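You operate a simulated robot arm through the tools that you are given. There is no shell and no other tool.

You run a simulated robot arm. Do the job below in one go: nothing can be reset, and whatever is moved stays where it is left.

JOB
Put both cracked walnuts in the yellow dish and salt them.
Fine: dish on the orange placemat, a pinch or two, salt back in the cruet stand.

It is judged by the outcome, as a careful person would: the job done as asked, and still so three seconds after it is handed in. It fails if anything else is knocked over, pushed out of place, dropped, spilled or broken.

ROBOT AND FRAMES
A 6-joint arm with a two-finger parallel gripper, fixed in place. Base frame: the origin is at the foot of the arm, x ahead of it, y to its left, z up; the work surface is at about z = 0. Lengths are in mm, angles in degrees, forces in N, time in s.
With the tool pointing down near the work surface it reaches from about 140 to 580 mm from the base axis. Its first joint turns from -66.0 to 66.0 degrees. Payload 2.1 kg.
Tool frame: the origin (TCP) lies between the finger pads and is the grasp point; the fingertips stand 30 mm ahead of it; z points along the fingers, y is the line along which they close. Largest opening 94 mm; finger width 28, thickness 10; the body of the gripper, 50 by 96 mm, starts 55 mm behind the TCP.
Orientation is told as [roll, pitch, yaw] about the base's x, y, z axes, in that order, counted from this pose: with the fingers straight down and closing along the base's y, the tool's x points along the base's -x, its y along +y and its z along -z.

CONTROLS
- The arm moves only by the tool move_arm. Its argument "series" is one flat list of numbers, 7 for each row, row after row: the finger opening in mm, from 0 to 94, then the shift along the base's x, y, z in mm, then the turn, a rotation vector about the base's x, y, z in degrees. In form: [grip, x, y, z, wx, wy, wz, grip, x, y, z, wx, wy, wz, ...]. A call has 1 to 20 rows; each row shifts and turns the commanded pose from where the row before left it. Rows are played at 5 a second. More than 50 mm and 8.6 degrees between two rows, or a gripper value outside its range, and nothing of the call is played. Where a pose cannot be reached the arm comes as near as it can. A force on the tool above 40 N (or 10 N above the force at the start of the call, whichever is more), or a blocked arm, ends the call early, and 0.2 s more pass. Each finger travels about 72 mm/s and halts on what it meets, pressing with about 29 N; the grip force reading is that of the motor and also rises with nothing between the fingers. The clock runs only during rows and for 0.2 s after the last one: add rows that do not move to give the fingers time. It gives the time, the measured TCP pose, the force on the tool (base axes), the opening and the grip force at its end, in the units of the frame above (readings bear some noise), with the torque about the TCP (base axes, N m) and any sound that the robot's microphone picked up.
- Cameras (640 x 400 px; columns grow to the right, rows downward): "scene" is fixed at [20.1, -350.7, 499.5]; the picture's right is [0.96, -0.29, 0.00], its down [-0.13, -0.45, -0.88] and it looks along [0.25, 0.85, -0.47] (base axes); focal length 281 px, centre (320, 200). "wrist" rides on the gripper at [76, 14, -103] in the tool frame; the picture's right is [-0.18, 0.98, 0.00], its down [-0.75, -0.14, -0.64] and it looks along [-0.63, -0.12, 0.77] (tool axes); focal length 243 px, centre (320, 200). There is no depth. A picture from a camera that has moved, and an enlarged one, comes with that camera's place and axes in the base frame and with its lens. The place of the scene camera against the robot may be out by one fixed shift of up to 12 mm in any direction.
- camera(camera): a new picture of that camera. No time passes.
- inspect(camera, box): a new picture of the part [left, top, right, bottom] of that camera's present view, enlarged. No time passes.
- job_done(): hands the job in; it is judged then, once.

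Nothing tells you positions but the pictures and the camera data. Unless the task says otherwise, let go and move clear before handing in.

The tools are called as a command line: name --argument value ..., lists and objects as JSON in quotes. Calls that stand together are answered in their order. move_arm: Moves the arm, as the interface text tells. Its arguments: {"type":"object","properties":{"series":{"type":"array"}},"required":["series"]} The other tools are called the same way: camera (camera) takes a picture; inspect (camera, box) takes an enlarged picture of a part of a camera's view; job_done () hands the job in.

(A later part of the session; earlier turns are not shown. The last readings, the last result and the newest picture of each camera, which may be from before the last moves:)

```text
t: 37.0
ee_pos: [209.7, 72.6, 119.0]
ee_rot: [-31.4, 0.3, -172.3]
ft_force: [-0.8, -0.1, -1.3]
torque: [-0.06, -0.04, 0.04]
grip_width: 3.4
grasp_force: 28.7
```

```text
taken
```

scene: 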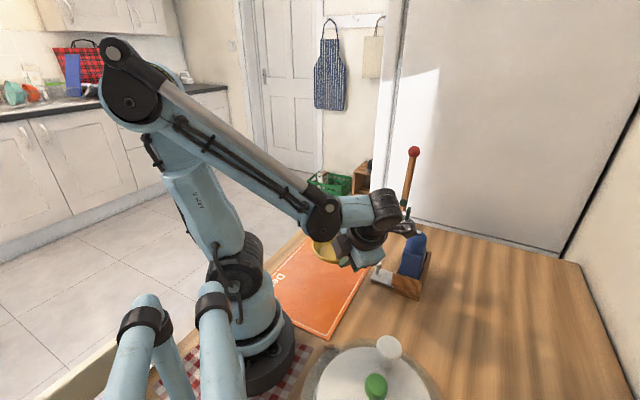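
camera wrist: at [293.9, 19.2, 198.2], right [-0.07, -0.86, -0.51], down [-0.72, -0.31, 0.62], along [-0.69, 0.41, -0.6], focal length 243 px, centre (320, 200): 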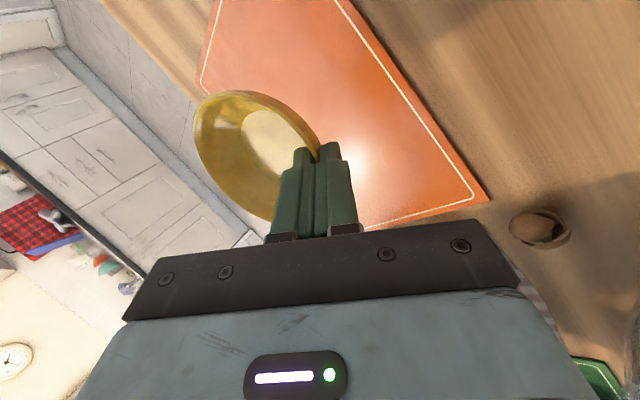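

move_arm --series '[0, 0, 0, -25, 0, 0, 0, 0, 0, 0, -25, 0, 0, 0, 0, 0, 0, -20, 0, 0, 0, 0, 0, 0, 0, 0, 0, 0]'

camera --camera "wrist"

camera --camera "scene"

```text
t: 38.0
ee_pos: [208.5, 73.1, 49.3]
ee_rot: [-31.4, 0.2, -172.2]
ft_force: [-0.2, -0.3, -2.3]
torque: [-0.05, -0.01, 0.01]
grip_width: 3.2
grasp_force: 29.0
```

```text
taken
camera wrist: at [293.5, 18.7, 128.5], right [-0.07, -0.86, -0.51], down [-0.72, -0.31, 0.62], along [-0.69, 0.41, -0.6], focal length 243 px, centre (320, 200)
```

wrist: 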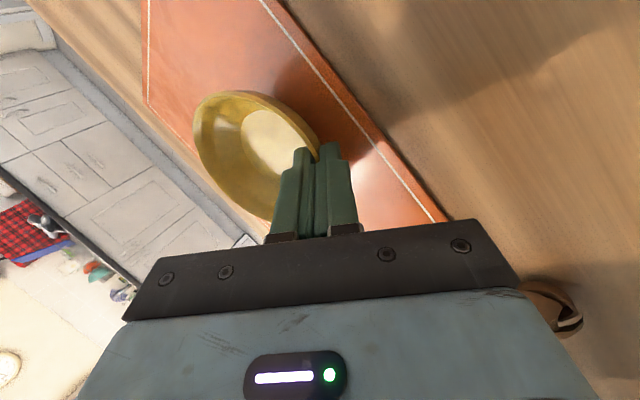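

```text
taken
```

scene: 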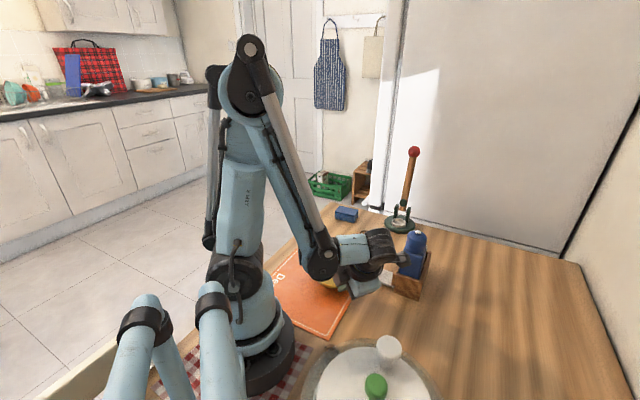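

move_arm --series '[0, 0, 0, -2, 0, 0, 0, 0, 0, 0, -2, 0, 0, 0, 0, 0, 0, -2, 0, 0, 0, 0, 0, 0, 0, 0, 0, 0]'

move_arm --series '[0, 0, 0, -1.2, 0, 0, 0, 0, 0, 0, 0, 0, 0, 0]'

inspect --camera "wrist" --box '[180, 70, 360, 220]'

```text
t: 39.0
ee_pos: [209.1, 73.6, 42.7]
ee_rot: [-31.3, 0.2, -172.1]
ft_force: [0.3, 0.6, -0.5]
torque: [-0.08, 0.01, 0.02]
grip_width: 3.0
grasp_force: 29.5
```

```text
t: 39.6
ee_pos: [209.2, 72.7, 42.0]
ee_rot: [-31.4, 0.1, -172.2]
ft_force: [-0.4, 0.3, -2.1]
torque: [-0.11, 0.01, 0.03]
grip_width: 3.3
grasp_force: 28.9
```

```text
2.67 times, centred on (270, 145) of wrist
camera zoom: at [293.4, 18.9, 121.0], right [-0.07, -0.86, -0.51], down [-0.72, -0.31, 0.62], along [-0.69, 0.41, -0.6], focal length 647 px, centre (453, 347)
```

zoom: 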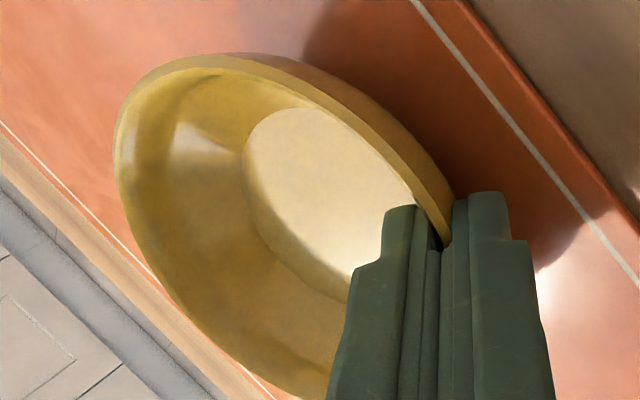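

move_arm --series '[0, 0, 0, -1, 0, 0, 0, 0, 0, 0, 0, 0, 0, 0]'

move_arm --series '[0, 0, 0, -1, 0, 0, 0, 0, 0, 0, 0, 0, 0, 0]'

```text
t: 40.2
ee_pos: [208.8, 73.0, 40.9]
ee_rot: [-31.5, 0.2, -172.1]
ft_force: [-1.6, -5.0, 23.3]
torque: [0.37, 0.14, 0.03]
grip_width: 3.4
grasp_force: 28.6
```

```text
t: 40.8
ee_pos: [208.9, 72.9, 40.9]
ee_rot: [-31.5, 0.2, -172.1]
ft_force: [-4.5, -1.3, 24.6]
torque: [0.5, 0.23, 0.13]
grip_width: 3.4
grasp_force: 28.9
```

The dish is down on the mat. I'll ease off and release it slowly.

move_arm --series '[0, 0, 0, 1, 0, 0, 0, 2, 0, 0, 0, 0, 0, 0, 5, 0, 0, 0, 0, 0, 0, 10, 0, 0, 0, 0, 0, 0, 16, 0, 0, 0, 0, 0, 0, 16, 0, 0, 0, 0, 0, 0]'

inspect --camera "wrist" --box '[180, 70, 360, 220]'

```text
t: 42.2
ee_pos: [209.1, 73.5, 40.6]
ee_rot: [-31.4, 0.2, -172.2]
ft_force: [0.0, 0.9, 0.1]
torque: [-0.02, 0.01, 0.02]
grip_width: 16.3
grasp_force: 0.0
```

```text
2.67 times, centred on (270, 145) of wrist
camera zoom: at [293.9, 19.4, 120.2], right [-0.07, -0.86, -0.51], down [-0.72, -0.31, 0.62], along [-0.69, 0.41, -0.6], focal length 647 px, centre (453, 347)
```

zoom: 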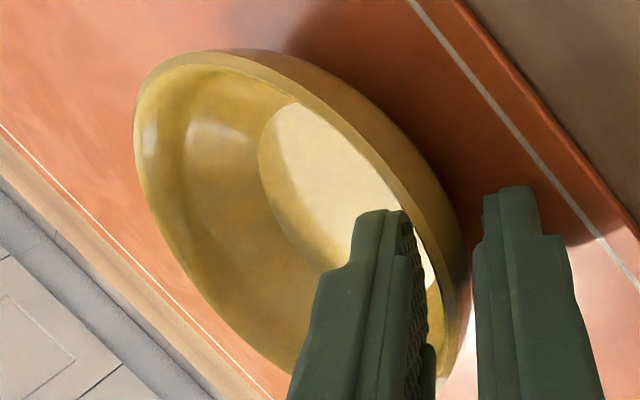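

move_arm --series '[18, 1.5, -10.5, 17.5, 0, 0, 0, 18, 1.5, -10.5, 17.5, 0, 0, 0, 18, 2, -15, 25, 0, 0, 0, 40, 0, 0, 45, 0, 0, 0, 40, 0, 0, 45, -7.78, -1.07, 0, 40, 0, 0, 40, -7.78, -1.07, 0, 40, 0, 0, 0, -7.78, -1.07, 0, 40, 0, 0, 0, -7.78, -1.07, 0, 60, 0, 0, 0, 0, 0, 8.2, 60, 0, 0, 0, 0, 0, 8.2, 60, 0, 0, 0, 0, 0, 8.2, 60, 0, 0, 0, 0, 0, 8.2, 60, 0, 0, 0, 0, 0, 8.2, 60, 0, 0, 0, 0, 0, 8.2, 60, 0, 0, 0, 0, 0, 8.2, 60, 0, 0, 0, 0, 0, 8.2, 60, 0, 0, 0, 0, 0, 8.2, 60, 0, 0, 0, 0, 0, 8.2, 60, 0, 0, 0, 0, 0, 0]'

camera --camera "wrist"

camera --camera "scene"

```text
t: 46.2
ee_pos: [215.4, 3.7, 229.7]
ee_rot: [0.0, 0.2, -89.9]
ft_force: [0.1, -0.3, -0.2]
torque: [0.01, 0.01, -0.03]
grip_width: 60.0
grasp_force: 0.1
out of reach, approached as far as the arm can: row 7, 8
```

```text
taken
camera wrist: at [229.9, 79.6, 332.3], right [0.98, -0.18, 0.0], down [-0.14, -0.76, 0.64], along [-0.12, -0.63, -0.77], focal length 243 px, centre (320, 200)
```

wrist: 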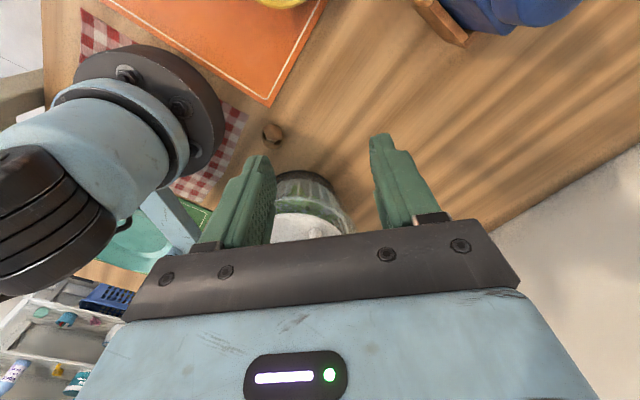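

```text
taken
```

scene: 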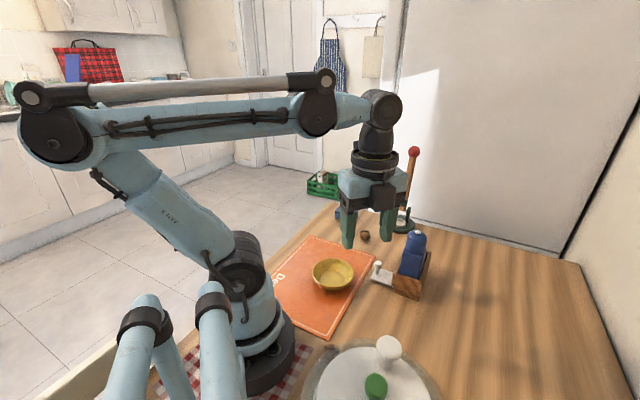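

The dish sits well on the placemat. Next is the walnut near the spinner; I'll refine its position.

inspect --camera "wrist" --box '[220, 90, 380, 210]'

```text
3.33 times, centred on (300, 150) of wrist
camera zoom: at [229.9, 79.6, 332.3], right [0.98, -0.18, 0.0], down [-0.14, -0.76, 0.64], along [-0.12, -0.63, -0.77], focal length 809 px, centre (387, 367)
```

zoom: 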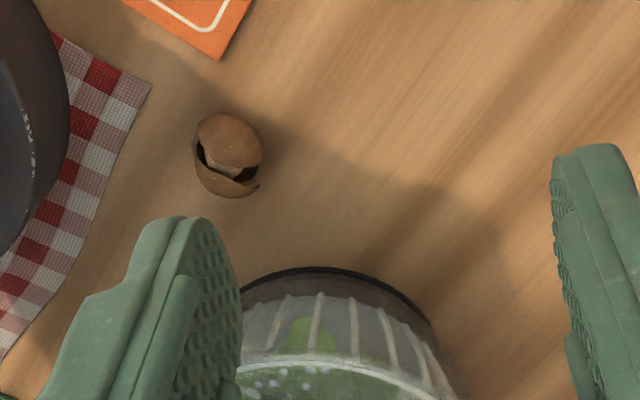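

move_arm --series '[50, -25.8, -17.5, 0, 0, 0, 0, 50, -25.8, -17.5, 0, 0, 0, 0, 50, -25.8, -17.7, 0, 0, 0, 0, 50, 0, 0, -40, 0, 0, 0, 50, 0, 0, -40, 0, 0, 0, 50, 0, 0, -40, 0, 0, 0, 50, 0, 0, 0, 0, 0, 0]'

camera --camera "wrist"

camera --camera "scene"

```text
t: 47.8
ee_pos: [143.6, -49.6, 110.5]
ee_rot: [0.1, 0.3, -90.1]
ft_force: [-0.8, 0.9, 0.9]
torque: [0.02, 0.03, -0.02]
grip_width: 50.1
grasp_force: 0.1
out of reach, approached as far as the arm can: row 4
```

```text
taken
camera wrist: at [158.4, 25.7, 212.2], right [0.98, -0.19, 0.0], down [-0.14, -0.76, 0.64], along [-0.12, -0.63, -0.77], focal length 243 px, centre (320, 200)
```

wrist: 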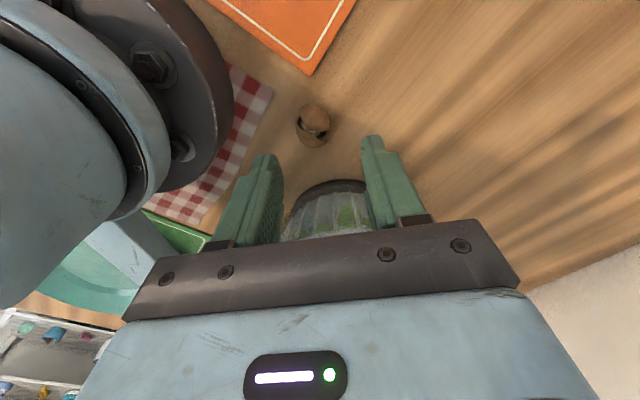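

```text
taken
```

scene: 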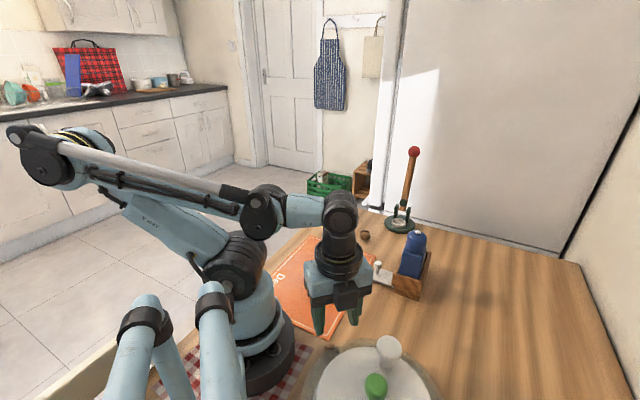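

move_arm --series '[50, -2, -1, -25, 0, 0, 0, 50, -2.5, -1, -25, 0, 0, 0, 50, 0, 0, 0, 0, 0, 0]'

camera --camera "wrist"

inspect --camera "scene" --box '[220, 240, 420, 400]'

```text
t: 48.6
ee_pos: [137.6, -52.1, 63.4]
ee_rot: [0.0, 0.2, -90.1]
ft_force: [0.0, 0.2, -0.1]
torque: [-0.02, -0.03, -0.01]
grip_width: 50.2
grasp_force: 0.1
```

```text
taken
camera wrist: at [152.9, 23.2, 164.1], right [0.98, -0.19, 0.0], down [-0.14, -0.76, 0.64], along [-0.12, -0.63, -0.77], focal length 243 px, centre (320, 200)
```

wrist: 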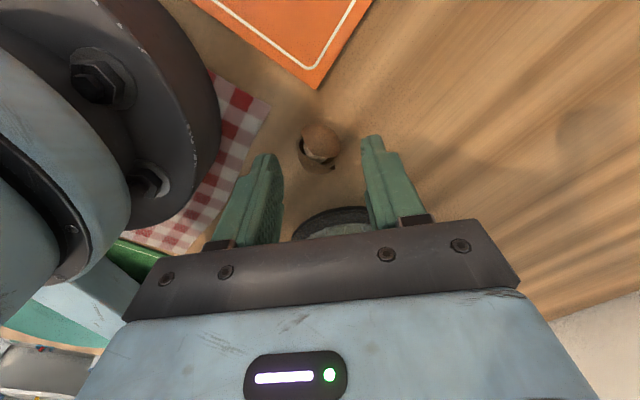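

```text
2.50 times, centred on (320, 320) of scene
camera zoom: at [20.0, -350.7, 499.5], right [0.96, -0.29, 0.0], down [-0.13, -0.45, -0.88], along [0.25, 0.85, -0.47], focal length 703 px, centre (320, -100)
```

zoom: 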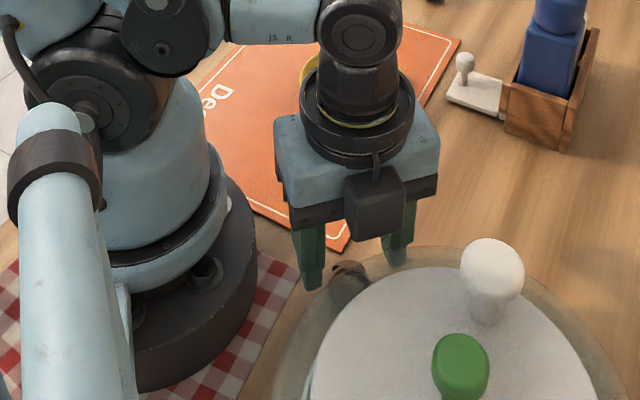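

A box on the gripper's far side would come close to the spinner on the way down. I'll back up slightly and lean the tool away from the spinner first.

move_arm --series '[50, 1, 3, 20, 0, 0, 0, 50, 0, 1, 0, -7.5, 0, 0, 50, 0, 1, 0, -7.5, 0, 0, 50, 0, 1, 0, -7.5, 0, 0, 50, 0, 0, 0, 0, 0, 0]'

camera --camera "wrist"

inspect --camera "scene" --box '[220, 240, 420, 400]'

```text
t: 49.8
ee_pos: [138.7, -45.2, 81.9]
ee_rot: [0.0, -22.4, -90.1]
ft_force: [-0.5, 0.7, 0.2]
torque: [-0.01, 0.01, 0.02]
grip_width: 50.0
grasp_force: 0.0
```

```text
taken
camera wrist: at [154.0, 63.6, 147.4], right [0.98, -0.17, 0.07], down [-0.14, -0.45, 0.88], along [-0.12, -0.88, -0.47], focal length 243 px, centre (320, 200)
```

wrist: 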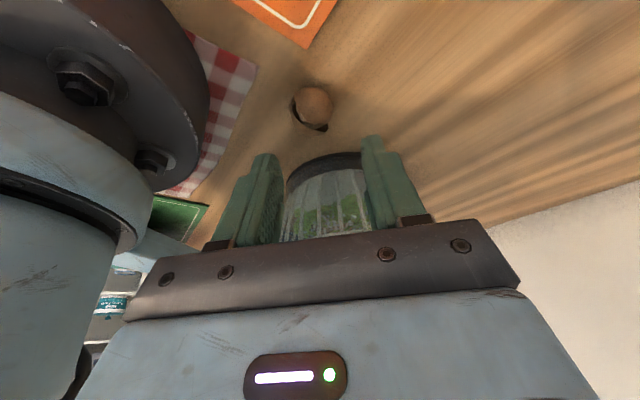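

```text
2.50 times, centred on (320, 320) of scene
camera zoom: at [20.1, -350.8, 499.5], right [0.96, -0.29, 0.0], down [-0.13, -0.45, -0.88], along [0.25, 0.85, -0.47], focal length 703 px, centre (320, -100)
```

zoom: 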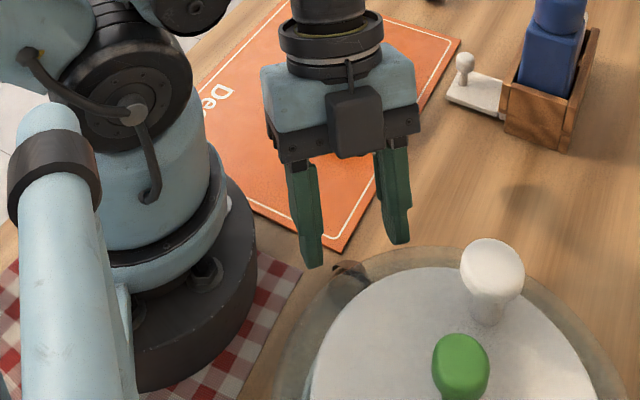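

move_arm --series '[50, 0, 0, -15, 0, 0, 0, 50, 0, -0.5, -15, 0, 0, 0, 50, 0, -0.5, -15, 0, 0, 0, 50, 0, 0, 0, 0, 0, 0]'

camera --camera "wrist"

inspect --camera "scene" --box '[220, 240, 420, 400]'

```text
t: 50.5
ee_pos: [157.2, -42.0, 56.2]
ee_rot: [-0.6, -22.8, -90.0]
ft_force: [-3.6, 1.6, 19.4]
torque: [-0.15, 0.63, -0.09]
grip_width: 51.7
grasp_force: 1.7
stopped in row 3: the force on the tool passed its limit at 104 N (the readings are from after the stop); the commanded pose is now the measured one
```

```text
taken
camera wrist: at [173.7, 66.6, 120.4], right [0.98, -0.17, 0.06], down [-0.13, -0.45, 0.89], along [-0.13, -0.88, -0.46], focal length 243 px, centre (320, 200)
```

wrist: 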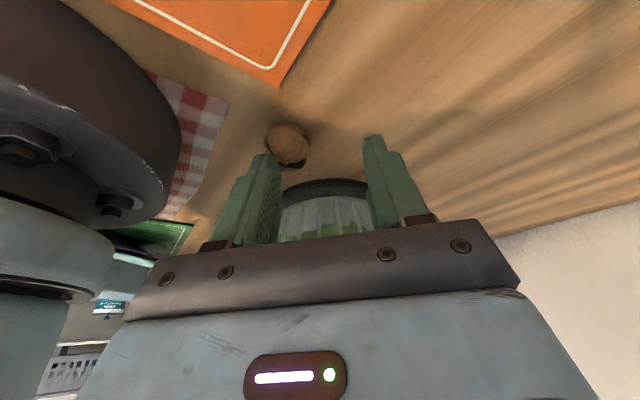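

```text
2.50 times, centred on (320, 320) of scene
camera zoom: at [20.0, -350.7, 499.5], right [0.96, -0.29, 0.0], down [-0.13, -0.45, -0.88], along [0.25, 0.85, -0.47], focal length 703 px, centre (320, -100)
```

zoom: 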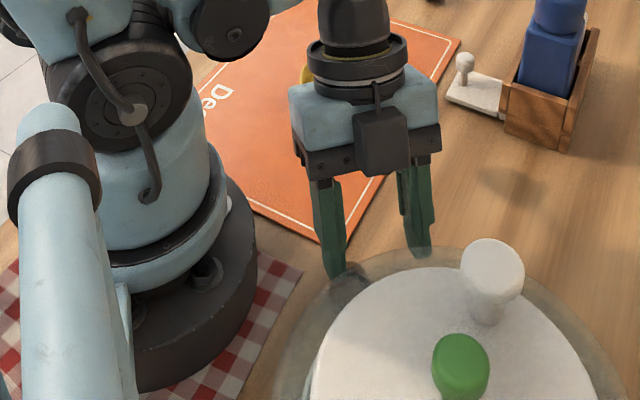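

The arm drifted outward at its inner reach limit and a finger pressed on the walnut. I'll raise it straight away and check.

move_arm --series '[50, 0, 0, 10, 0, 0, 0, 50, 0, 0, 20, 0, 0, 0, 50, 0, 0, 20, 0, 0, 0, 50, 0, 0, 0, 0, 0, 0]'

camera --camera "wrist"

inspect --camera "wrist" --box '[220, 40, 400, 180]'

camera --camera "scene"

```text
t: 51.5
ee_pos: [157.6, -42.7, 106.3]
ee_rot: [-0.4, -22.7, -90.0]
ft_force: [0.9, 0.2, 0.1]
torque: [0.01, 0.02, 0.01]
grip_width: 49.9
grasp_force: 0.1
```

```text
taken
camera wrist: at [173.5, 66.8, 170.2], right [0.98, -0.17, 0.06], down [-0.14, -0.45, 0.88], along [-0.12, -0.88, -0.46], focal length 243 px, centre (320, 200)
```

wrist: 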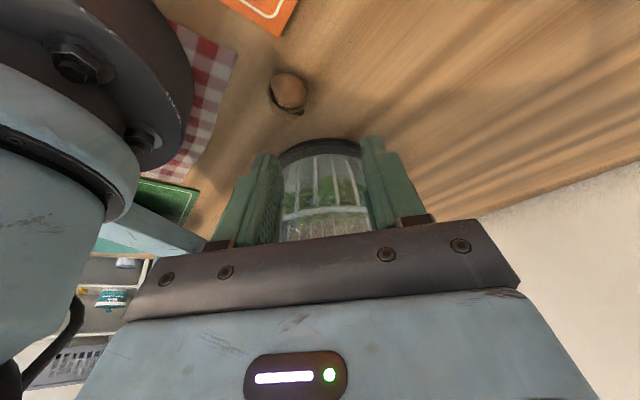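

```text
2.86 times, centred on (310, 110) of wrist
camera zoom: at [173.5, 66.8, 170.2], right [0.98, -0.17, 0.06], down [-0.14, -0.45, 0.88], along [-0.12, -0.88, -0.46], focal length 693 px, centre (349, 457)
```

zoom: 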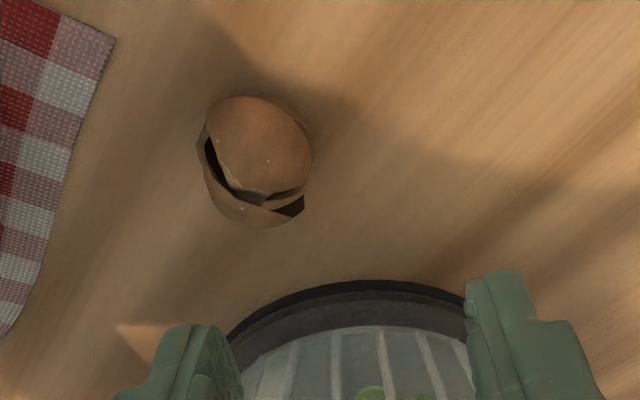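

```text
taken
```

scene: 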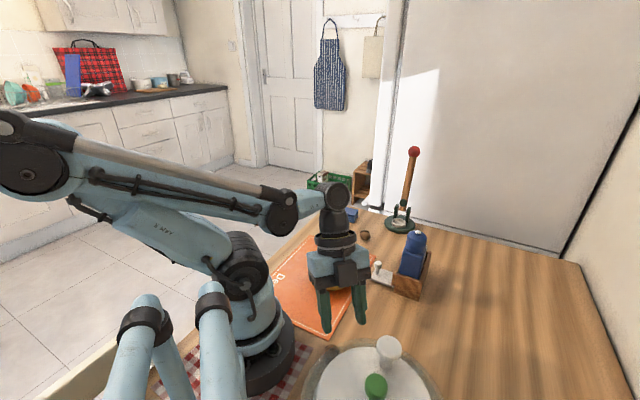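

The walnut hasn't moved and looks intact. I'll use less lean and a different yaw, which keeps the wrist within reach and clear of the spinner.

move_arm --series '[50, 0, 0, 0, 8.5, 0, 0, 50, 0, 0, 0, 0, 0, -6.7, 50, 0, 0, 0, 0, 0, -6.7, 50, 0, 0, 0, 0, 0, -6.6, 50, -8, -2, -15, 0, 0, 0, 50, -8, -2.3, -14, 0, 0, 0, 50, 0, 0, 0, 0, 0, 0]'

camera --camera "wrist"

inspect --camera "scene" --box '[220, 240, 420, 400]'

```text
t: 53.1
ee_pos: [143.0, -48.7, 76.9]
ee_rot: [-0.4, -14.2, -110.1]
ft_force: [-0.6, 0.1, -0.5]
torque: [-0.02, 0.02, -0.01]
grip_width: 50.0
grasp_force: 0.1
```

```text
taken
camera wrist: at [190.6, 39.5, 156.1], right [0.86, -0.51, 0.04], down [-0.32, -0.49, 0.81], along [-0.39, -0.71, -0.59], focal length 243 px, centre (320, 200)
```

wrist: 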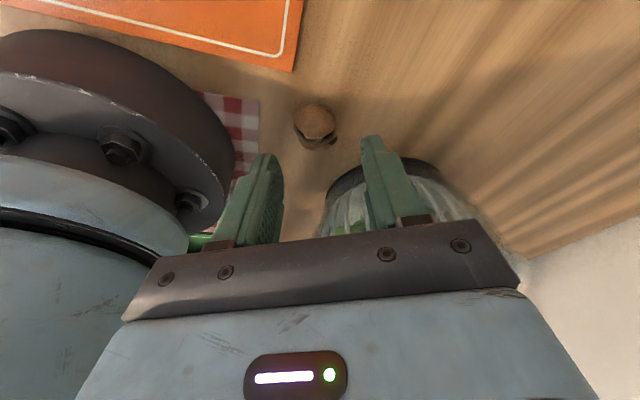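

```text
2.50 times, centred on (320, 320) of scene
camera zoom: at [20.0, -350.7, 499.5], right [0.96, -0.29, 0.0], down [-0.13, -0.45, -0.88], along [0.25, 0.85, -0.47], focal length 703 px, centre (320, -100)
```

zoom: 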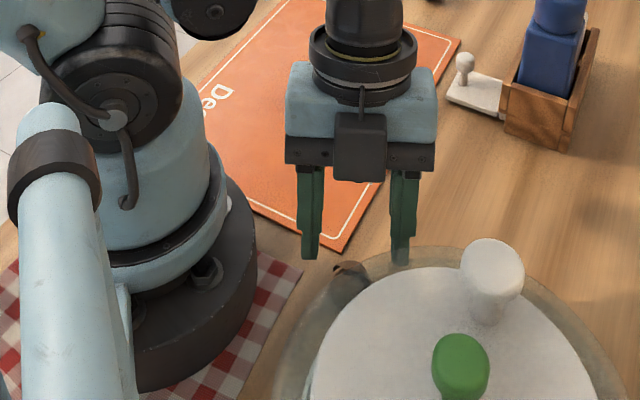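

move_arm --series '[50, -0.5, 0.5, -10, 0, 0, 0, 50, 0, 0, 0, 0, 0, 0]'

inspect --camera "wrist" --box '[220, 80, 420, 220]'

```text
t: 53.7
ee_pos: [141.4, -47.7, 67.5]
ee_rot: [-0.3, -14.2, -110.0]
ft_force: [-0.2, -0.7, -0.1]
torque: [0.02, -0.02, -0.02]
grip_width: 50.0
grasp_force: 0.1
```

```text
2.86 times, centred on (320, 150) of wrist
camera zoom: at [190.9, 40.2, 146.2], right [0.86, -0.51, 0.04], down [-0.32, -0.49, 0.81], along [-0.39, -0.71, -0.59], focal length 693 px, centre (320, 343)
```

zoom: 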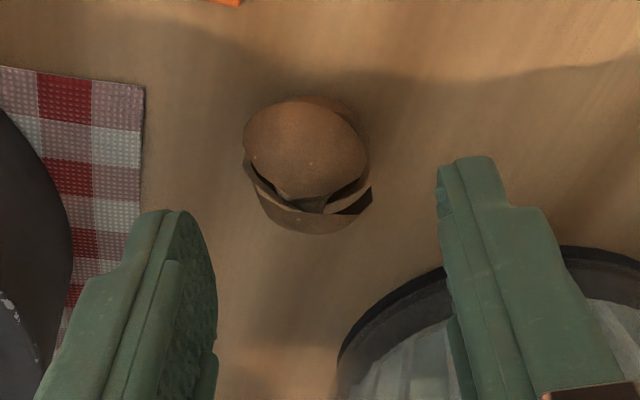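

move_arm --series '[50, 0, 0, -8, 0, 0, 0, 50, 0, 0, 0, 0, 0, 0]'

move_arm --series '[50, 0, 0, -8, 0, 0, 0, 50, 0, 0, 0, 0, 0, 0]'

```text
t: 54.3
ee_pos: [143.1, -48.2, 59.4]
ee_rot: [-0.4, -14.2, -110.0]
ft_force: [0.1, 0.6, 0.0]
torque: [-0.03, -0.02, 0.02]
grip_width: 49.6
grasp_force: 0.0
```

```text
t: 54.9
ee_pos: [143.2, -48.6, 51.0]
ee_rot: [-0.5, -14.2, -110.1]
ft_force: [-0.5, -0.3, -0.1]
torque: [-0.01, 0.03, 0.01]
grip_width: 50.0
grasp_force: 0.1
```

move_arm --series '[50, -1, 0.5, -7, 0, 0, 0, 50, 0, 0, 0, 0, 0, 0]'

camera --camera "wrist"

inspect --camera "scene" --box '[220, 240, 420, 400]'

```text
t: 55.5
ee_pos: [145.9, -47.0, 45.1]
ee_rot: [-0.4, -14.1, -109.9]
ft_force: [-0.2, 0.4, 0.8]
torque: [0.01, -0.02, -0.01]
grip_width: 50.2
grasp_force: 0.1
```

```text
taken
camera wrist: at [193.7, 40.7, 124.6], right [0.86, -0.51, 0.04], down [-0.32, -0.49, 0.81], along [-0.39, -0.71, -0.59], focal length 243 px, centre (320, 200)
```

wrist: 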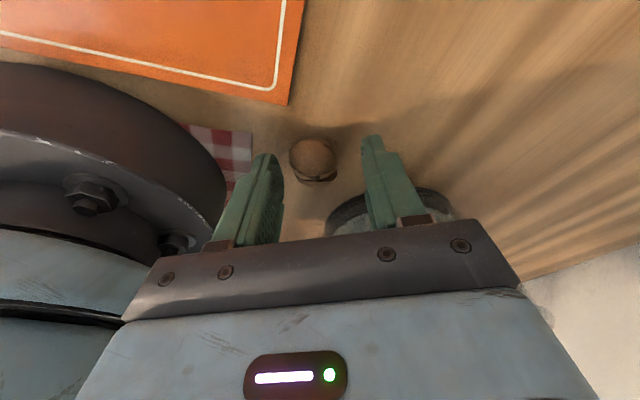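

```text
2.50 times, centred on (320, 320) of scene
camera zoom: at [20.0, -350.7, 499.5], right [0.96, -0.29, 0.0], down [-0.13, -0.45, -0.88], along [0.25, 0.85, -0.47], focal length 703 px, centre (320, -100)
```

zoom: 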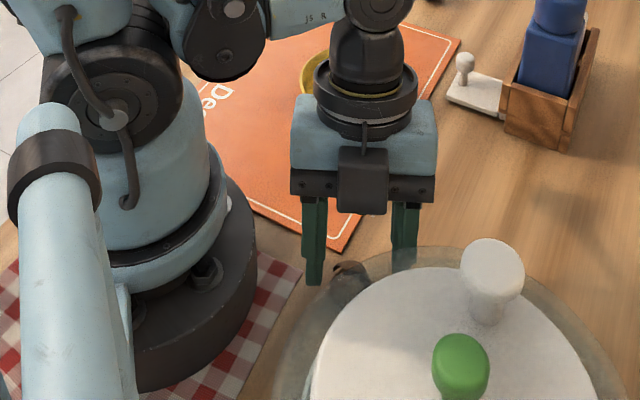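

move_arm --series '[52, 0, 0, 3, 0, 3, 0, 52, -2, 0, 0, 0, 3, 0, 52, 0, 0, 0, 0, 0, 0]'

move_arm --series '[52, -1, 0, -4, 0, 0, 0, 52, 0, 0, 0, 0, 0, 0]'

```text
t: 56.3
ee_pos: [139.2, -46.9, 46.5]
ee_rot: [-6.4, -16.2, -108.5]
ft_force: [0.2, 0.8, 0.2]
torque: [-0.02, 0.01, 0.0]
grip_width: 52.1
grasp_force: 0.0
```

```text
t: 56.9
ee_pos: [138.5, -46.6, 43.4]
ee_rot: [-6.3, -16.2, -108.4]
ft_force: [0.4, -0.7, -0.4]
torque: [0.03, -0.01, -0.02]
grip_width: 51.9
grasp_force: 0.1
```

move_arm --series '[52, 3, 0.5, -2, 0, 0, 0, 52, 2.5, 0, -2.4, 0, 0, 0, 52, 0, 0, 0, 0, 0, 0]'

camera --camera "wrist"

inspect --camera "wrist" --box '[220, 80, 420, 220]'

inspect --camera "scene" --box '[220, 240, 420, 400]'

```text
t: 57.7
ee_pos: [143.7, -47.2, 37.8]
ee_rot: [-6.3, -16.2, -108.5]
ft_force: [1.1, 0.5, 0.3]
torque: [-0.03, -0.02, 0.02]
grip_width: 52.1
grasp_force: 0.0
```

```text
taken
camera wrist: at [199.7, 42.1, 113.1], right [0.86, -0.51, -0.05], down [-0.24, -0.49, 0.84], along [-0.45, -0.71, -0.54], focal length 243 px, centre (320, 200)
```

wrist: 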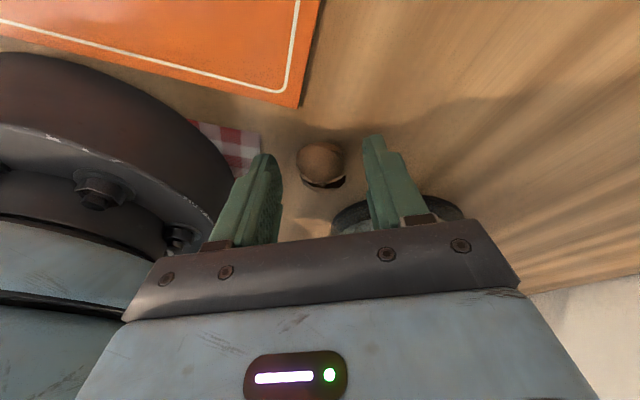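

```text
2.86 times, centred on (320, 150) of wrist
camera zoom: at [199.7, 42.1, 113.1], right [0.86, -0.51, -0.05], down [-0.24, -0.49, 0.84], along [-0.45, -0.71, -0.54], focal length 693 px, centre (320, 343)
```

zoom: 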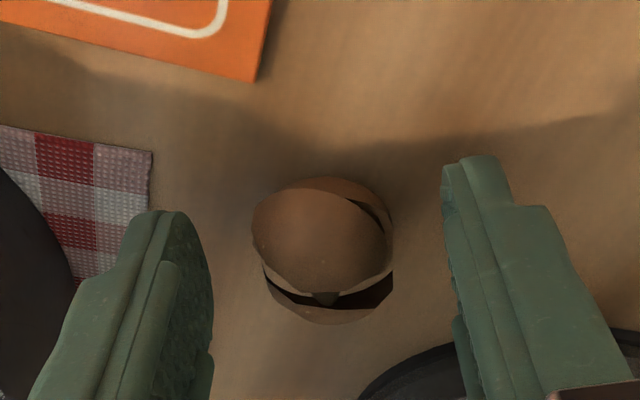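

```text
2.50 times, centred on (320, 320) of scene
camera zoom: at [20.0, -350.7, 499.5], right [0.96, -0.29, 0.0], down [-0.13, -0.45, -0.88], along [0.25, 0.85, -0.47], focal length 703 px, centre (320, -100)
```

zoom: 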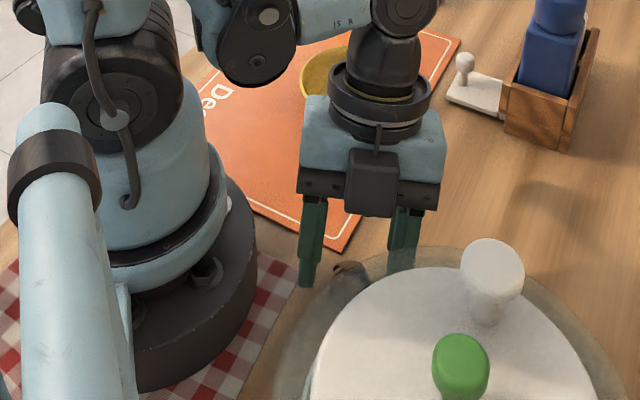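

move_arm --series '[44, 0, 0, 0, 0, 0, 0, 38, 0, 0, 0, 0, 0, 0, 34, 0, 0, 0, 0, 0, 0, 31, 0, 0, 0, 0, 0, 0, 28, 0, 0, 0, 0, 0, 0, 28, 0, 0, 0, 0, 0, 0]'

inspect --camera "wrist" --box '[220, 80, 420, 220]'

```text
t: 59.1
ee_pos: [142.7, -46.3, 38.4]
ee_rot: [-6.3, -16.1, -108.6]
ft_force: [0.4, 0.2, -0.3]
torque: [0.03, 0.01, 0.01]
grip_width: 28.8
grasp_force: 0.8
```

```text
2.86 times, centred on (320, 150) of wrist
camera zoom: at [199.6, 42.0, 113.2], right [0.86, -0.51, -0.05], down [-0.24, -0.49, 0.84], along [-0.45, -0.71, -0.54], focal length 693 px, centre (320, 343)
```

zoom: 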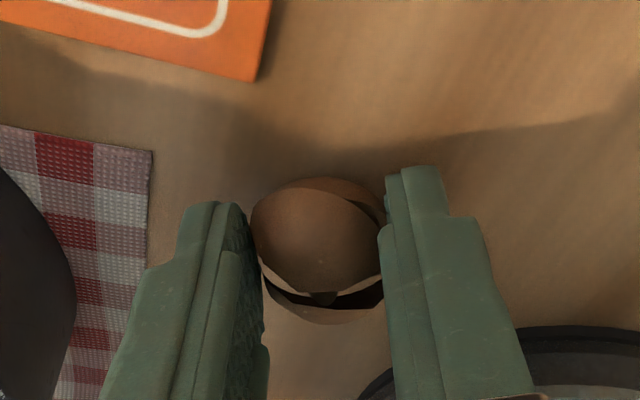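

move_arm --series '[27, 0, 0, 0, 0, 0, 0, 26, 0, 0, 0, 0, 0, 0, 25, 0, 0, 0, 0, 0, 0, 25, 0, 0, 0, 0, 0, 0]'

```text
t: 60.1
ee_pos: [143.6, -47.8, 39.0]
ee_rot: [-6.3, -16.2, -108.5]
ft_force: [-0.3, 0.0, -0.3]
torque: [0.04, -0.05, -0.02]
grip_width: 26.5
grasp_force: 28.3
```

Gripped. Lifting.

move_arm --series '[23, 0, 0, 8, 0, 0, 0, 23, 0, 2, 15, 0, 0, 0, 23, 4, 6, 20, 0, 0, 0, 23, 0, 0, 0, 0, 0, 0]'

camera --camera "wrist"

```text
t: 61.1
ee_pos: [147.6, -38.3, 81.1]
ee_rot: [-6.4, -16.2, -108.4]
ft_force: [-0.2, -0.6, -0.4]
torque: [-0.01, 0.02, 0.01]
grip_width: 26.6
grasp_force: 28.9
```

```text
taken
camera wrist: at [203.5, 50.8, 155.7], right [0.86, -0.51, -0.05], down [-0.24, -0.49, 0.84], along [-0.45, -0.71, -0.54], focal length 243 px, centre (320, 200)
```

wrist: 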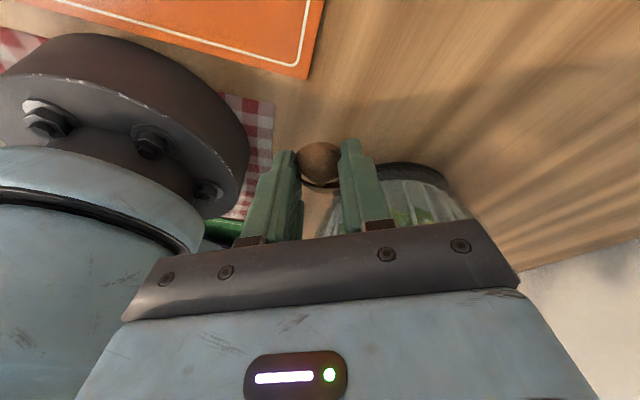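

move_arm --series '[23, 20, 10, 20, 0, -3, 0, 23, 20, 20, 20, 0, -3, 0, 23, 10, 35, 20, 6.6, -2.4, 0, 23, 0, 35, 10, 6.6, -2.4, 0, 23, 0, 35, 0, 0, 0, 0, 23, 0, 33, 0, 0, 0, 0, 23, 0, 0, 0, 0, 0, 0]'

camera --camera "wrist"

camera --camera "scene"

```text
t: 62.7
ee_pos: [196.8, 129.6, 151.7]
ee_rot: [-0.4, -0.1, -109.9]
ft_force: [0.0, -0.6, -0.4]
torque: [0.01, 0.01, 0.01]
grip_width: 26.2
grasp_force: 29.4
```

```text
taken
camera wrist: at [236.8, 195.7, 252.4], right [0.86, -0.51, -0.01], down [-0.39, -0.66, 0.65], along [-0.33, -0.55, -0.76], focal length 243 px, centre (320, 200)
```

wrist: 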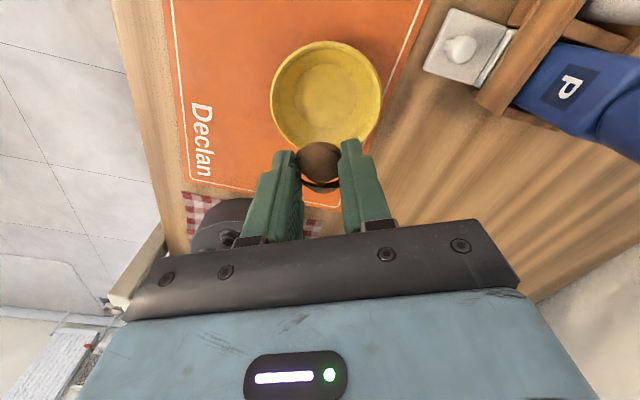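

```text
taken
```

scene: 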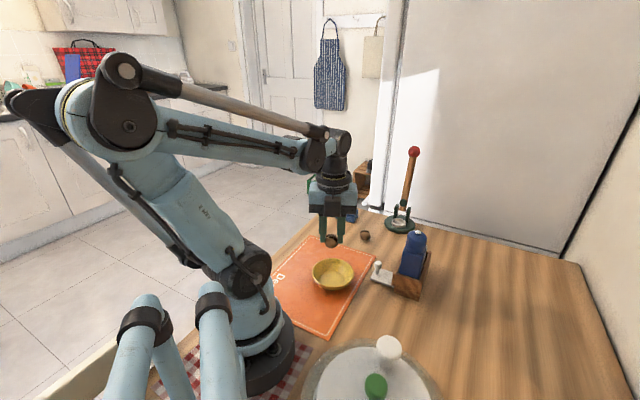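

The walnut is held and the dish centre is about (210,130). I'll lower the walnut into one half of the dish.

move_arm --series '[23, 5, -5, -35, 0, 0, 0, 23, 4.4, -4.9, -35, 0, 0, 0, 23, 0, 0, -15, 0, 0, 0, 23, 0, 0, 0, 0, 0, 0]'

camera --camera "wrist"

inspect --camera "scene" --box '[280, 220, 400, 310]'

```text
t: 63.7
ee_pos: [208.7, 118.9, 66.2]
ee_rot: [-0.6, -0.3, -110.0]
ft_force: [0.8, -0.4, 0.8]
torque: [-0.01, 0.02, 0.0]
grip_width: 25.9
grasp_force: 29.0
```

```text
taken
camera wrist: at [247.9, 186.4, 167.0], right [0.86, -0.51, -0.01], down [-0.39, -0.66, 0.65], along [-0.33, -0.55, -0.76], focal length 243 px, centre (320, 200)
```

wrist: 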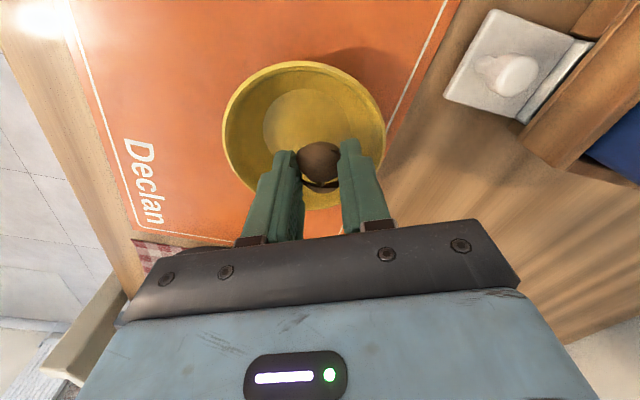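

```text
4.44 times, centred on (340, 265) of scene
camera zoom: at [20.0, -350.8, 499.5], right [0.96, -0.29, 0.0], down [-0.13, -0.45, -0.88], along [0.25, 0.85, -0.47], focal length 1250 px, centre (231, -89)
```

zoom: 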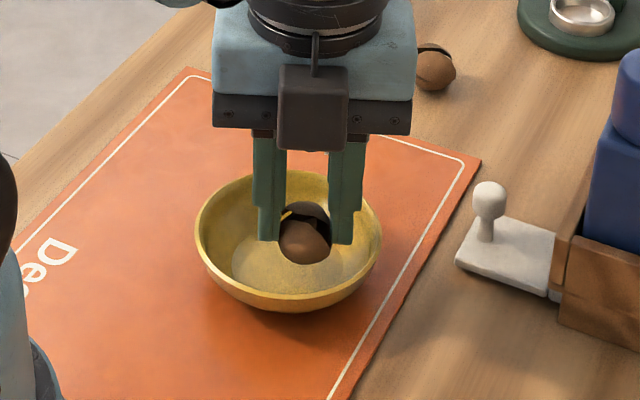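

move_arm --series '[23, -1, 1, -8, 0, 0, 0, 23, 0, 0, -6, 0, 0, 0, 23, 0, 0, -3, 0, 0, 0, 23, 0, 0, 0, 0, 0, 0]'

inspect --camera "wrist" --box '[220, 50, 400, 220]'

inspect --camera "scene" --box '[290, 230, 380, 300]'

```text
t: 64.7
ee_pos: [205.3, 121.7, 49.3]
ee_rot: [-0.5, -0.2, -110.0]
ft_force: [-2.2, -0.1, 13.6]
torque: [-0.09, 0.15, 0.02]
grip_width: 26.7
grasp_force: 29.0
```

```text
2.35 times, centred on (310, 135) of wrist
camera zoom: at [246.9, 188.6, 150.9], right [0.86, -0.51, -0.01], down [-0.39, -0.66, 0.65], along [-0.33, -0.55, -0.76], focal length 571 px, centre (344, 353)
```

zoom: 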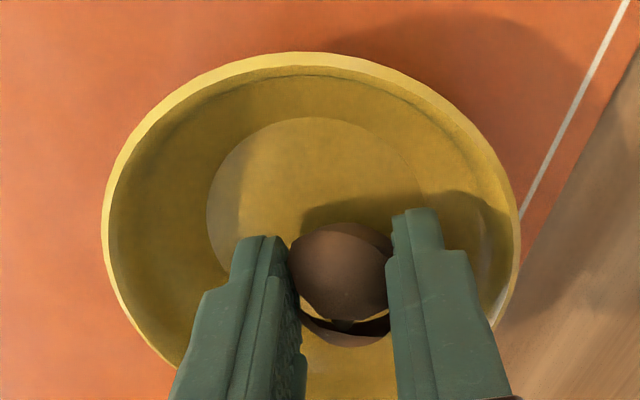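

```text
5.71 times, centred on (335, 265) of scene
camera zoom: at [20.0, -350.8, 499.5], right [0.96, -0.29, 0.0], down [-0.13, -0.45, -0.88], along [0.25, 0.85, -0.47], focal length 1607 px, centre (234, -171)
```

zoom: 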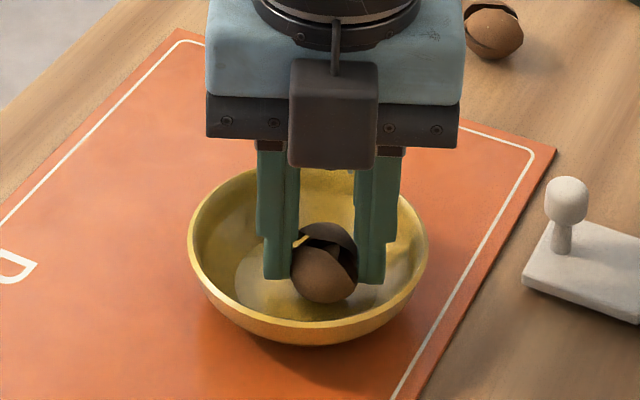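

It's touching the dish floor. Easing up and releasing.

move_arm --series '[23, 0, 0, 1, 0, 0, 0, 26, 0, 0, 0, 0, 0, 0, 29, 0, 0, 0, 0, 0, 0, 33, 0, 0, 0, 0, 0, 0, 34, 0, 0, 0, 0, 0, 0, 34, 0, 0, 20, 0, 0, 0, 34, 0, 0, 30, 0, 0, 0, 34, 0, 0, 40, 0, 0, 0, 34, 0, 0, 0, 0, 0, 0]'

camera --camera "wrist"

inspect --camera "scene" --box '[290, 230, 380, 300]'

```text
t: 66.7
ee_pos: [206.7, 120.9, 140.5]
ee_rot: [-0.4, -0.2, -110.0]
ft_force: [0.2, 0.5, -0.2]
torque: [0.01, -0.03, -0.03]
grip_width: 33.9
grasp_force: 0.1
```

```text
taken
camera wrist: at [248.1, 188.0, 241.0], right [0.86, -0.51, -0.01], down [-0.39, -0.66, 0.65], along [-0.33, -0.55, -0.76], focal length 243 px, centre (320, 200)
```

wrist: 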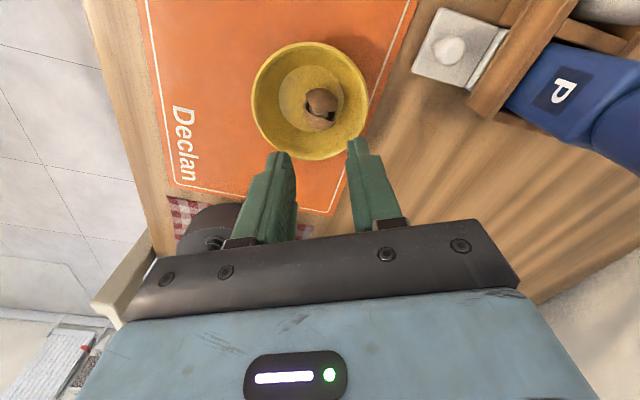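

```text
5.71 times, centred on (335, 265) of scene
camera zoom: at [20.1, -350.7, 499.5], right [0.96, -0.29, 0.0], down [-0.13, -0.45, -0.88], along [0.25, 0.85, -0.47], focal length 1607 px, centre (234, -171)
```

zoom: 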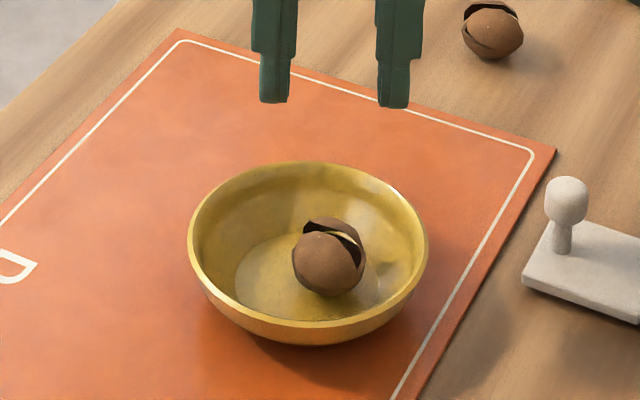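

The first walnut is in the dish. Now for the one by the mat's far corner.

move_arm --series '[54, 17.6, 17.8, 1.2, 0, 0, 8.125, 54, 17.6, 17.8, 1.2, 0, 0, 8.125, 54, 17.6, 17.8, 1.2, 0, 0, 8.125, 54, 17.6, 17.8, 1.2, 0, 0, 8.125, 54, 17.6, 17.8, 1.2, 0, 0, 8.125, 54, 17.6, 17.8, 1.2, 0, 0, 8.125, 54, 17.6, 17.8, 1.2, 0, 0, 8.125, 54, 17.6, 17.8, 1.2, 0, 0, 8.125, 54, 0, 0, 0, 0, 0, 0]'

camera --camera "wrist"

inspect --camera "wrist" --box '[220, 40, 400, 180]'

```text
t: 68.7
ee_pos: [347.4, 262.6, 150.5]
ee_rot: [-0.6, -0.2, -44.9]
ft_force: [0.0, 0.5, 0.0]
torque: [-0.01, -0.02, 0.0]
grip_width: 54.1
grasp_force: 0.1
```

```text
taken
camera wrist: at [303.4, 327.9, 252.1], right [0.82, 0.57, -0.01], down [0.44, -0.63, 0.65], along [0.36, -0.54, -0.76], focal length 243 px, centre (320, 200)
```

wrist: 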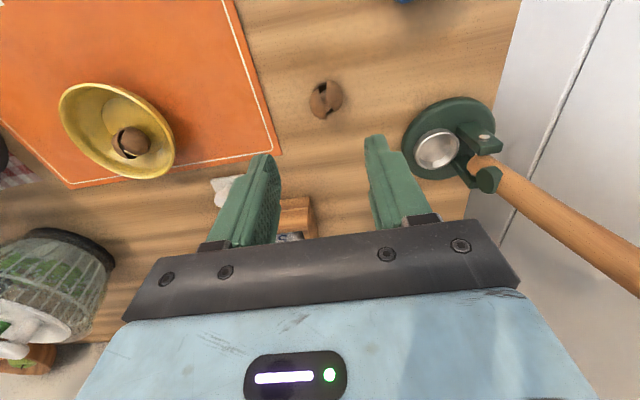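

```text
2.86 times, centred on (310, 110) of wrist
camera zoom: at [303.4, 327.9, 252.1], right [0.82, 0.57, -0.01], down [0.44, -0.63, 0.65], along [0.36, -0.54, -0.76], focal length 693 px, centre (349, 457)
```

zoom: 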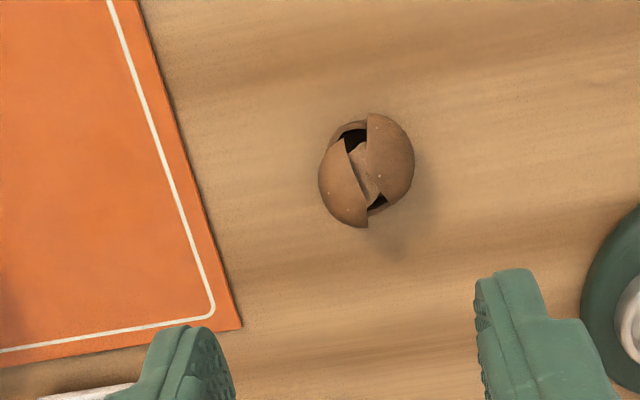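

move_arm --series '[54, 1, 2, -35, 0.5, 0, 0, 54, 0, 0, -30, 0, 0, 0, 54, 0, 0, 0, 0, 0, 0]'

camera --camera "wrist"

```text
t: 69.5
ee_pos: [346.8, 265.7, 85.2]
ee_rot: [-0.1, 0.2, -45.0]
ft_force: [-0.1, -1.3, 0.3]
torque: [-0.02, 0.01, 0.03]
grip_width: 54.0
grasp_force: 0.1
```

```text
taken
camera wrist: at [304.1, 328.5, 186.6], right [0.83, 0.56, 0.0], down [0.43, -0.63, 0.64], along [0.36, -0.53, -0.77], focal length 243 px, centre (320, 200)
```

wrist: 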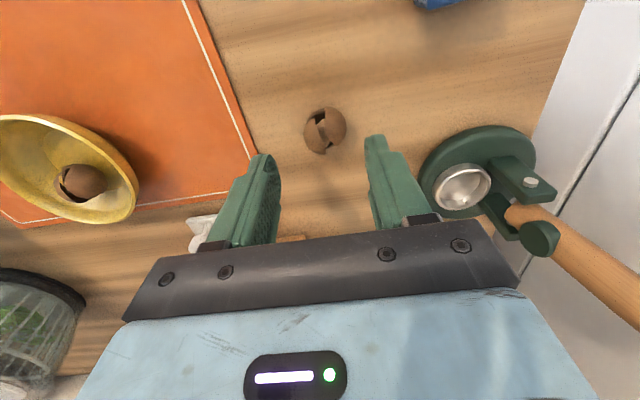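

move_arm --series '[54, 1.5, 1, -20, 0, 0, 0, 54, 1.5, 0.8, -17, 0, 0, 0, 54, 0, 0, -8, 0, 0, 0, 54, 0, 0, 0, 0, 0, 0]'

inspect --camera "wrist" --box '[220, 80, 420, 220]'

```text
t: 70.5
ee_pos: [349.4, 265.2, 38.8]
ee_rot: [-0.1, 0.1, -45.1]
ft_force: [0.1, 0.0, -0.2]
torque: [0.0, 0.01, 0.0]
grip_width: 53.8
grasp_force: 0.1
```

```text
2.86 times, centred on (320, 150) of wrist
camera zoom: at [307.3, 330.1, 141.5], right [0.83, 0.56, 0.0], down [0.43, -0.63, 0.64], along [0.36, -0.53, -0.77], focal length 693 px, centre (320, 343)
```

zoom: 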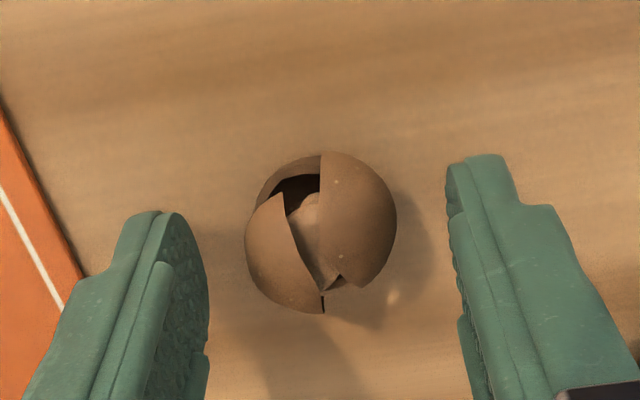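

The crack lies straight across the grip, so I'll back off and turn the gripper 85° so the fingers don't squeeze across it.

move_arm --series '[54, 0, 0, 25, 0, 0, 0, 54, 0, 1, 25, 0, 0, 0, 54, 0, 0, 0, 0, 0, 8.5, 54, 0, 0, 0, 0, 0, 8.5, 54, 0, 0, 0, 0, 0, 8.5, 54, 0, 0, 0, 0, 0, 8.5, 54, 0, 0, 0, 0, 0, 8.5, 54, 0, 0, 0, 0, 0, 8.5, 54, 0, 0, 0, 0, 0, 8.5, 54, 0, 0, 0, 0, 0, 8.5, 54, 0, 0, 0, 0, 0, 8.5, 54, 0, 0, 0, 0, 0, 8.5, 54, 0, 0, 0, 0, 0, 0]'

camera --camera "wrist"

```text
t: 73.3
ee_pos: [351.0, 267.7, 90.5]
ee_rot: [-0.1, 0.2, 40.0]
ft_force: [-0.7, 0.5, -0.3]
torque: [0.0, -0.01, 0.02]
grip_width: 54.2
grasp_force: 0.1
```

```text
taken
camera wrist: at [283.8, 230.0, 192.2], right [-0.49, 0.87, 0.0], down [0.67, 0.38, 0.64], along [0.56, 0.31, -0.77], focal length 243 px, centre (320, 200)
```

wrist: 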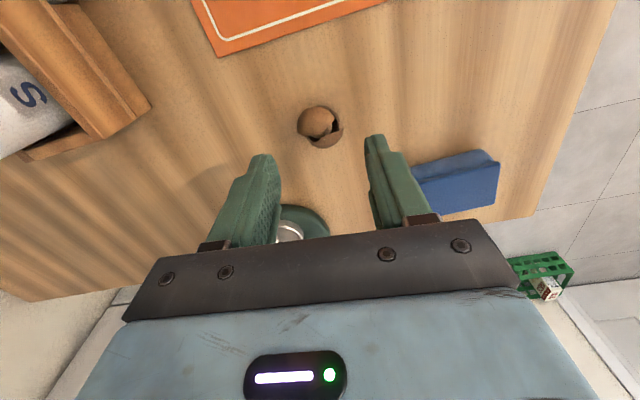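

move_arm --series '[54, -1, -0.5, -20, 0, 0, 0, 54, -0.5, 0, -20, 0, 0, 0, 54, 0, 0, -10, 0, 0, 0, 54, 0, 0, 0, 0, 0, 0]'

inspect --camera "wrist" --box '[220, 80, 420, 220]'

```text
t: 74.3
ee_pos: [350.5, 266.2, 39.8]
ee_rot: [0.0, 0.1, 39.8]
ft_force: [-0.5, -0.2, 0.6]
torque: [-0.01, -0.03, 0.0]
grip_width: 54.1
grasp_force: 0.1
```

```text
2.86 times, centred on (320, 150) of wrist
camera zoom: at [282.6, 229.7, 141.9], right [-0.49, 0.87, 0.0], down [0.67, 0.38, 0.64], along [0.56, 0.31, -0.77], focal length 693 px, centre (320, 343)
```

zoom: 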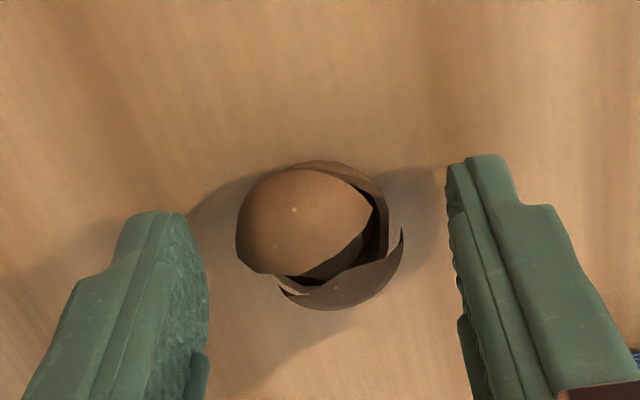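

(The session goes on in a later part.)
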